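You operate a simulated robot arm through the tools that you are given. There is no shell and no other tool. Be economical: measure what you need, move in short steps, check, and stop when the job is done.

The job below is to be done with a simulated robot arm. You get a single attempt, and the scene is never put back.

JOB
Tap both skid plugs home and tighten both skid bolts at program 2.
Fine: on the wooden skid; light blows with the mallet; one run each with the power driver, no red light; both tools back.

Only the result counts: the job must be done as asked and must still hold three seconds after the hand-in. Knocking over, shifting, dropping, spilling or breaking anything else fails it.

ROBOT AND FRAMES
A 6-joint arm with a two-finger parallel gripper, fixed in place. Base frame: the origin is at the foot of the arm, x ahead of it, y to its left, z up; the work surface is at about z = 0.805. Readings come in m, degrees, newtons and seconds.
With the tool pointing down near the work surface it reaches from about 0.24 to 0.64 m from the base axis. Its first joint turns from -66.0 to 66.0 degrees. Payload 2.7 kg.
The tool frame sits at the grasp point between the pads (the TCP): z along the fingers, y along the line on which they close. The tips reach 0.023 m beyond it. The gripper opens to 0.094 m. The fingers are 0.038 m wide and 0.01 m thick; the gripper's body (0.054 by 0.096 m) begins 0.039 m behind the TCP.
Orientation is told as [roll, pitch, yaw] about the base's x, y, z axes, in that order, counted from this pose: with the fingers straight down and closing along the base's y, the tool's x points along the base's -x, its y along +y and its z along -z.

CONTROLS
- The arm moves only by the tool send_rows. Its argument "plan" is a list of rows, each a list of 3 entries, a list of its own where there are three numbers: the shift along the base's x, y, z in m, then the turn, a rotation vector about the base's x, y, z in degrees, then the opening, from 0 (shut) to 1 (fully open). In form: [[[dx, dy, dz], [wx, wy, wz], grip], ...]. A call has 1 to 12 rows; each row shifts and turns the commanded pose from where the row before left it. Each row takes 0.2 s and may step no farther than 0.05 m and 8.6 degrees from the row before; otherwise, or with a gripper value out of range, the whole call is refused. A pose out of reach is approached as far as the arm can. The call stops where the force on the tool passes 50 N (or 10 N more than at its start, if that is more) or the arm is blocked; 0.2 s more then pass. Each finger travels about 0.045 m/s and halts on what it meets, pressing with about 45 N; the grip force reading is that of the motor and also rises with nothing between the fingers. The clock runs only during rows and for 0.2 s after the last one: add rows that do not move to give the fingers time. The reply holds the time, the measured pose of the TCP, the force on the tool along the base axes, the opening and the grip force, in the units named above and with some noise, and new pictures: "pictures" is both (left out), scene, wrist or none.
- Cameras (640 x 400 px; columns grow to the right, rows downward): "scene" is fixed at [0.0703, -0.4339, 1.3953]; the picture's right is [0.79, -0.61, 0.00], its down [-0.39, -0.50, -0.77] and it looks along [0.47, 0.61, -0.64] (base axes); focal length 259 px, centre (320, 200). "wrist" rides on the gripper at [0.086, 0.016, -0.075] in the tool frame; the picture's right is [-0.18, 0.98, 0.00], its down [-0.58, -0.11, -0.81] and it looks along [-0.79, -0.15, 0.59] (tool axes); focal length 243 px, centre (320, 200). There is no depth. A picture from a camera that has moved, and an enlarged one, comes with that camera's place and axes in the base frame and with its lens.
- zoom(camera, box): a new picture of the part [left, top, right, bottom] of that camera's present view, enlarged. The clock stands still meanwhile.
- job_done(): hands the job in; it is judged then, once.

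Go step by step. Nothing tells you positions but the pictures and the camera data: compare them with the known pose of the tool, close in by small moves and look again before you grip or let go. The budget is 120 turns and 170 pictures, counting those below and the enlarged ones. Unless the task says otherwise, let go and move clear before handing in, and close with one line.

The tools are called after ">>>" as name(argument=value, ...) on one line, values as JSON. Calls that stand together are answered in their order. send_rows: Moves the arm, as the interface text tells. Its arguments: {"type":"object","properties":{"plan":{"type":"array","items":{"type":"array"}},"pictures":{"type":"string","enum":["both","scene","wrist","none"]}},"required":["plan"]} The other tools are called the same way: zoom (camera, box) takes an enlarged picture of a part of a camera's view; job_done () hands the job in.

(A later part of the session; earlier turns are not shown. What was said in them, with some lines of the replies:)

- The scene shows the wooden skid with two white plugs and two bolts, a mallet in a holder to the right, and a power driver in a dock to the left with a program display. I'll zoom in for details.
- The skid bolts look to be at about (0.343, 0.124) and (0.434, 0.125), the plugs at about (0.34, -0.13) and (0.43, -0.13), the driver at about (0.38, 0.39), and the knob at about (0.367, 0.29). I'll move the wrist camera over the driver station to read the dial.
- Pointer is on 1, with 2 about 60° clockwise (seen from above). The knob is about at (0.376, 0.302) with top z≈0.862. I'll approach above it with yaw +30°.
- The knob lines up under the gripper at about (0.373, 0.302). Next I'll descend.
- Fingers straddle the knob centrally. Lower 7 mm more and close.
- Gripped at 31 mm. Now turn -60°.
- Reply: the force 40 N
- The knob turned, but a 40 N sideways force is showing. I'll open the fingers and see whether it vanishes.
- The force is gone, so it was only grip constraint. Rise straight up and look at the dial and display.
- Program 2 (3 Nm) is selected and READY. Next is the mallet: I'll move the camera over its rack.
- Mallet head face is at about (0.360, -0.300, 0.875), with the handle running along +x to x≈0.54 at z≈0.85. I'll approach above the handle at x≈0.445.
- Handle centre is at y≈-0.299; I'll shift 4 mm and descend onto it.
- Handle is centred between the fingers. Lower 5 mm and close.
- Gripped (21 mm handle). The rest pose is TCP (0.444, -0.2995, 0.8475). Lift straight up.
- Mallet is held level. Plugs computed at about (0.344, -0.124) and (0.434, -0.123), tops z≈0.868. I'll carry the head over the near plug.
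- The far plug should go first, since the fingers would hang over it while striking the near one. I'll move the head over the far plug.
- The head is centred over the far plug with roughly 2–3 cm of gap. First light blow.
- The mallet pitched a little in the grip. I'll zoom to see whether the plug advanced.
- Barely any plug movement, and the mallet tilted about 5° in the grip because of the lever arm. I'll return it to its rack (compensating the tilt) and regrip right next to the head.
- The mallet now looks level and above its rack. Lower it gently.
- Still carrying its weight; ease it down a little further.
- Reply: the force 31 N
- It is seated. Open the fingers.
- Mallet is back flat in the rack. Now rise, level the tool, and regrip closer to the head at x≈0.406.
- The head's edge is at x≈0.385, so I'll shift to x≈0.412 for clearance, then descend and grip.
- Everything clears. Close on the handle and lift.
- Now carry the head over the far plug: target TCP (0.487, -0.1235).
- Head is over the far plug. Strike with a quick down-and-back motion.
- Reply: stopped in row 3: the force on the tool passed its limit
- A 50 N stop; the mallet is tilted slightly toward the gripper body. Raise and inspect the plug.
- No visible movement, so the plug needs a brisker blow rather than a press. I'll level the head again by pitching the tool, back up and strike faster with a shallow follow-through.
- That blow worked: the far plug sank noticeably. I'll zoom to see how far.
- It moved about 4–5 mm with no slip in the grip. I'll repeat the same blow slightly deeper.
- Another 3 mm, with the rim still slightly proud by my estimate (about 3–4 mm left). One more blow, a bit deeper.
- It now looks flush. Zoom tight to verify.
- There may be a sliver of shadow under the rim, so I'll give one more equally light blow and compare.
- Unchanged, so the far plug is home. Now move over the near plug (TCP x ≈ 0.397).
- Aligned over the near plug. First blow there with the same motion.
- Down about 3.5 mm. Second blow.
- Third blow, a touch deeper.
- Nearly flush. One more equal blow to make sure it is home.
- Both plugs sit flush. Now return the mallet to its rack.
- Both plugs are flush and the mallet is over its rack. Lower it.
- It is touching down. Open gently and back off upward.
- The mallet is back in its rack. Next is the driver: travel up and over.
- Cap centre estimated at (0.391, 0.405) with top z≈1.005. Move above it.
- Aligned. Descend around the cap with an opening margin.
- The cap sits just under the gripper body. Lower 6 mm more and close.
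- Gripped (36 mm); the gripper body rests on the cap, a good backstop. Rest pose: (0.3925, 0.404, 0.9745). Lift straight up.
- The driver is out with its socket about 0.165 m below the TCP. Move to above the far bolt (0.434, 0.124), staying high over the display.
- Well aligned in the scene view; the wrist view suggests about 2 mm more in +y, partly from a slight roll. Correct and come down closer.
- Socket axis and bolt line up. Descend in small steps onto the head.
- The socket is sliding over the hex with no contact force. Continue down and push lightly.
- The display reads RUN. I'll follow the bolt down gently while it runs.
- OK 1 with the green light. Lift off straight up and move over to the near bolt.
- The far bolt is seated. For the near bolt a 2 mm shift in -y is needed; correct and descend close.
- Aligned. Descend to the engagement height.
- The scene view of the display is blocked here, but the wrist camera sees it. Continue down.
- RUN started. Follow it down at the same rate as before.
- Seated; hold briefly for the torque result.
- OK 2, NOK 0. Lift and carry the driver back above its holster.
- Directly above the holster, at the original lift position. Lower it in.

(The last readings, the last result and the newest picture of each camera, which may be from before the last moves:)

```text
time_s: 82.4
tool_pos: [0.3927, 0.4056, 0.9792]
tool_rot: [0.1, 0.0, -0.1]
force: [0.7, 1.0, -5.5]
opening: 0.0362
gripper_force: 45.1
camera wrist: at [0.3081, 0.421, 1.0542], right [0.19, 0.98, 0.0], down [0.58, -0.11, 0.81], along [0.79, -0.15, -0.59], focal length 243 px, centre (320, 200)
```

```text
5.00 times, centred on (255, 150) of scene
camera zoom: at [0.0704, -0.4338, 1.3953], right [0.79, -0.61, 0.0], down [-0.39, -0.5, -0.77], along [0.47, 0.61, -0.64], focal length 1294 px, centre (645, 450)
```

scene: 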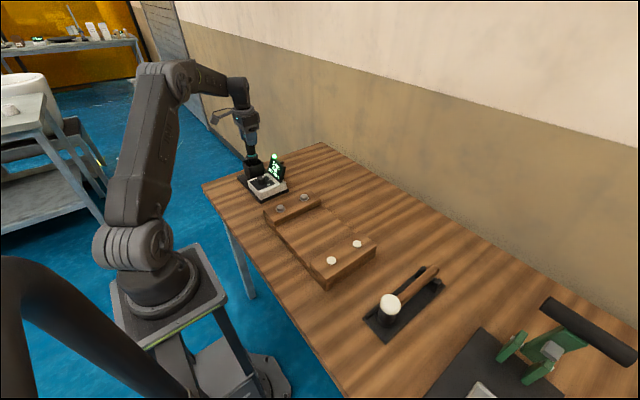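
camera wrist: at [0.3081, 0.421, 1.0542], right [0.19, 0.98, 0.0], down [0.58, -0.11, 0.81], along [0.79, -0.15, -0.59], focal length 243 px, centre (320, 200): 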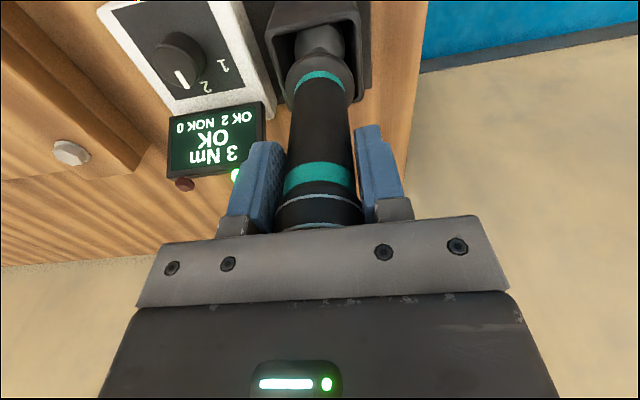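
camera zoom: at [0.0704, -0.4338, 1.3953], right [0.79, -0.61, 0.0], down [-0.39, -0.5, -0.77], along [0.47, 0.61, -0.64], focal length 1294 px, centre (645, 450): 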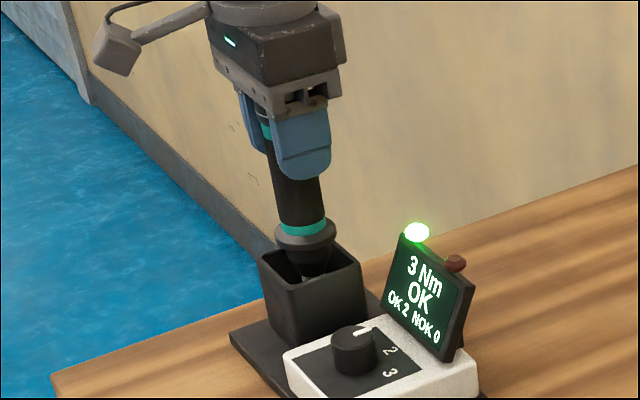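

>>> send_rows(plan=[[[0, -0.0008, -0.002], [0, 0, 0], 0.1], [[0, 0, -0.002], [0, 0, 0], 0.1], [[0, 0, 0], [0, 0, 0], 0.1]], pictures="none")

```text
time_s: 83.2
tool_pos: [0.3935, 0.4052, 0.9756]
tool_rot: [0.0, 0.0, -0.1]
force: [-0.4, 0.4, -5.3]
opening: 0.0359
gripper_force: 45.3
```

>>> send_rows(plan=[[[0, 0, -0.0015], [0, 0, 0], 0.1], [[0, 0, -0.0005], [0, 0, 0], 0.1], [[0, 0, 0], [0, 0, 0], 0.1]], pictures="none")

```text
time_s: 84.0
tool_pos: [0.3924, 0.404, 0.9737]
tool_rot: [0.0, 0.0, -0.2]
force: [0.0, -1.0, -5.3]
opening: 0.0361
gripper_force: 44.8
```

>>> send_rows(plan=[[[0, 0, -0.001], [0, 0, 0], 0.1], [[0, 0, -0.001], [0, 0, 0], 0.1], [[0, 0, 0], [0, 0, 0], 0.1]], pictures="wrist")

>>> zoom(camera="scene", box=[215, 110, 295, 190])

```text
time_s: 84.8
tool_pos: [0.3936, 0.405, 0.9744]
tool_rot: [0.1, 0.0, -0.1]
force: [-4.9, -3.6, 13.6]
opening: 0.0361
gripper_force: 45.0
camera wrist: at [0.3081, 0.42, 1.0482], right [0.18, 0.98, 0.0], down [0.58, -0.11, 0.81], along [0.79, -0.15, -0.59], focal length 243 px, centre (320, 200)
```

wrist: 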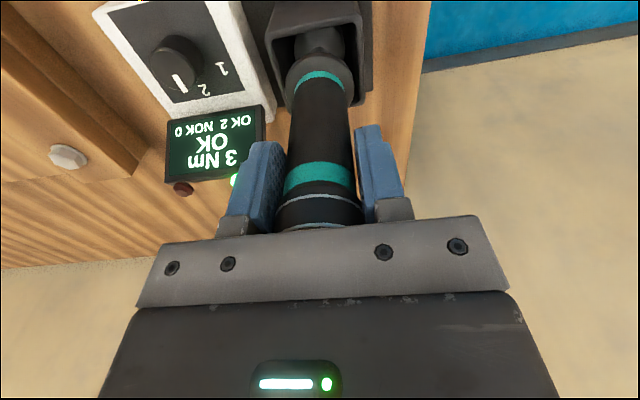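

```text
5.00 times, centred on (255, 150) of scene
camera zoom: at [0.07, -0.4341, 1.3952], right [0.79, -0.61, 0.0], down [-0.39, -0.5, -0.77], along [0.47, 0.61, -0.64], focal length 1294 px, centre (645, 450)
```

zoom: 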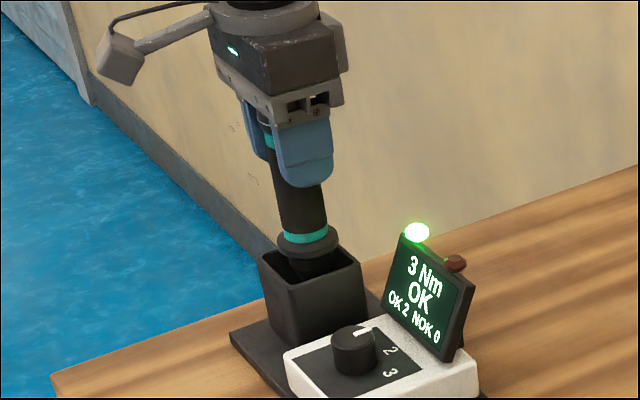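

Seated at the original height. Release slowly and rise straight up.

>>> send_rows(plan=[[[0, 0, 0.001], [0, 0, 0], 0.36], [[0, 0, 0], [0, 0, 0], 0.42], [[0, 0, 0], [0, 0, 0], 0.6], [[0, 0, 0], [0, 0, 0], 0.9], [[0, 0, 0], [0, 0, 0], 0.95], [[0, 0, 0.02], [0, 0, 0], 0.95], [[0, 0, 0.03], [0, 0, 0], 0.95], [[0, 0, 0.04], [0, 0, 0], 0.95], [[0, 0, 0.04], [0, 0, 0], 0.95], [[-0.02, -0.03, 0.02], [0, 0, 0], 0.95], [[-0.02, -0.04, 0], [0, 0, 0], 0.95], [[-0.02, -0.04, 0], [0, 0, 0], 0.95]])

>>> zoom(camera="scene", box=[215, 110, 325, 220])

>>> zoom(camera="scene", box=[250, 180, 450, 340])

```text
time_s: 87.4
tool_pos: [0.3344, 0.2944, 1.1244]
tool_rot: [-0.1, 0.0, 0.0]
force: [0.7, -0.9, -0.1]
opening: 0.0894
gripper_force: 0.1
camera wrist: at [0.2496, 0.3089, 1.1986], right [0.18, 0.98, 0.0], down [0.58, -0.11, 0.81], along [0.79, -0.15, -0.59], focal length 243 px, centre (320, 200)
```

scene: 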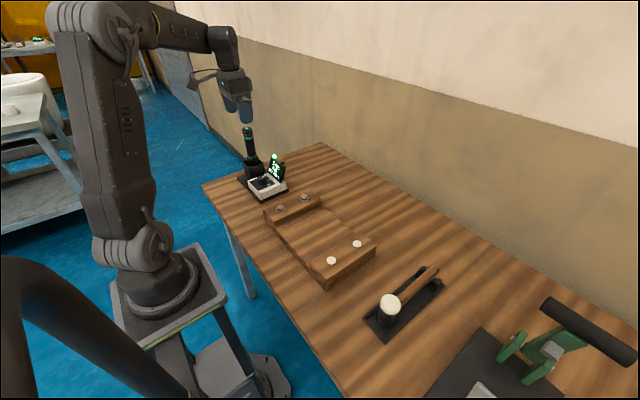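
wrist: 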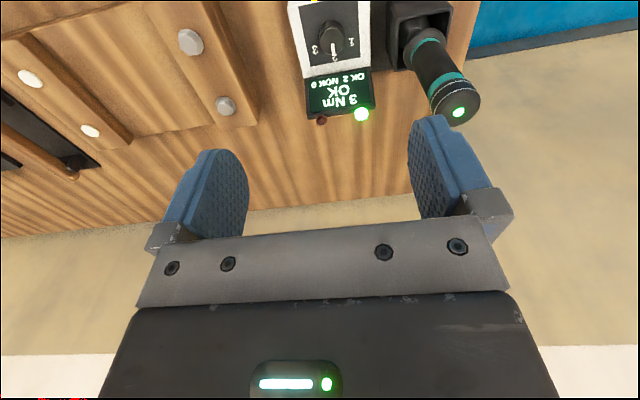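

```text
3.64 times, centred on (270, 165) of scene
camera zoom: at [0.0703, -0.4339, 1.3952], right [0.79, -0.61, 0.0], down [-0.39, -0.5, -0.77], along [0.47, 0.61, -0.64], focal length 941 px, centre (502, 327)
```

zoom: 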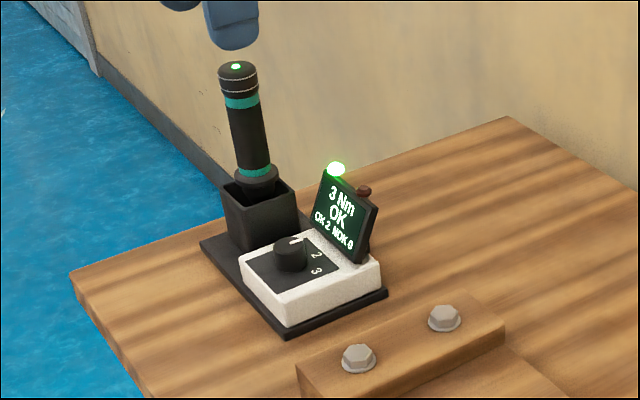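

```text
2.50 times, centred on (350, 260) of scene
camera zoom: at [0.0703, -0.4339, 1.3952], right [0.79, -0.61, 0.0], down [-0.39, -0.5, -0.77], along [0.47, 0.61, -0.64], focal length 647 px, centre (245, 50)
```

zoom: 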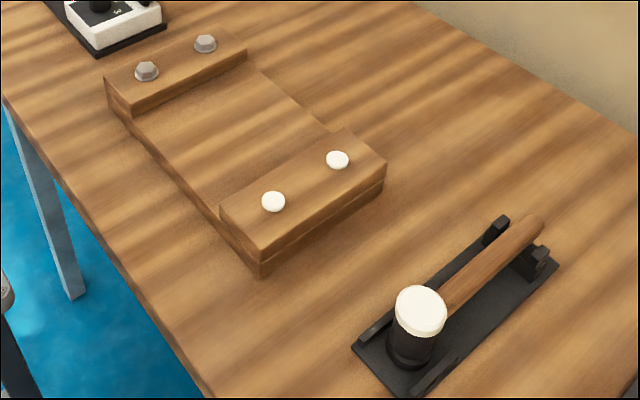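

Everything looks right; one last close look at the plugs before handing in.

>>> zoom(camera="scene", box=[322, 234, 370, 268])

```text
11.76 times, centred on (346, 251) of scene
camera zoom: at [0.0703, -0.4339, 1.3952], right [0.79, -0.61, 0.0], down [-0.39, -0.5, -0.77], along [0.47, 0.61, -0.64], focal length 3044 px, centre (14, -400)
```

zoom: 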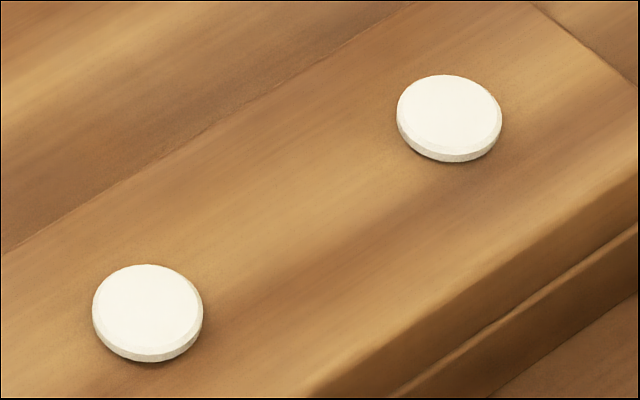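

Both plugs sit flush, both bolts read OK (OK 2, NOK 0), and both tools are back in place. Handing in.

>>> job_done()

```text
The job is handed in.
```

I tapped both skid plugs flush with light mallet blows and tightened both skid bolts at program 2 (3 Nm), one run each. The display ended at OK 2, NOK 0 with no red light, and the mallet and driver are back in their holders; the job is handed in.
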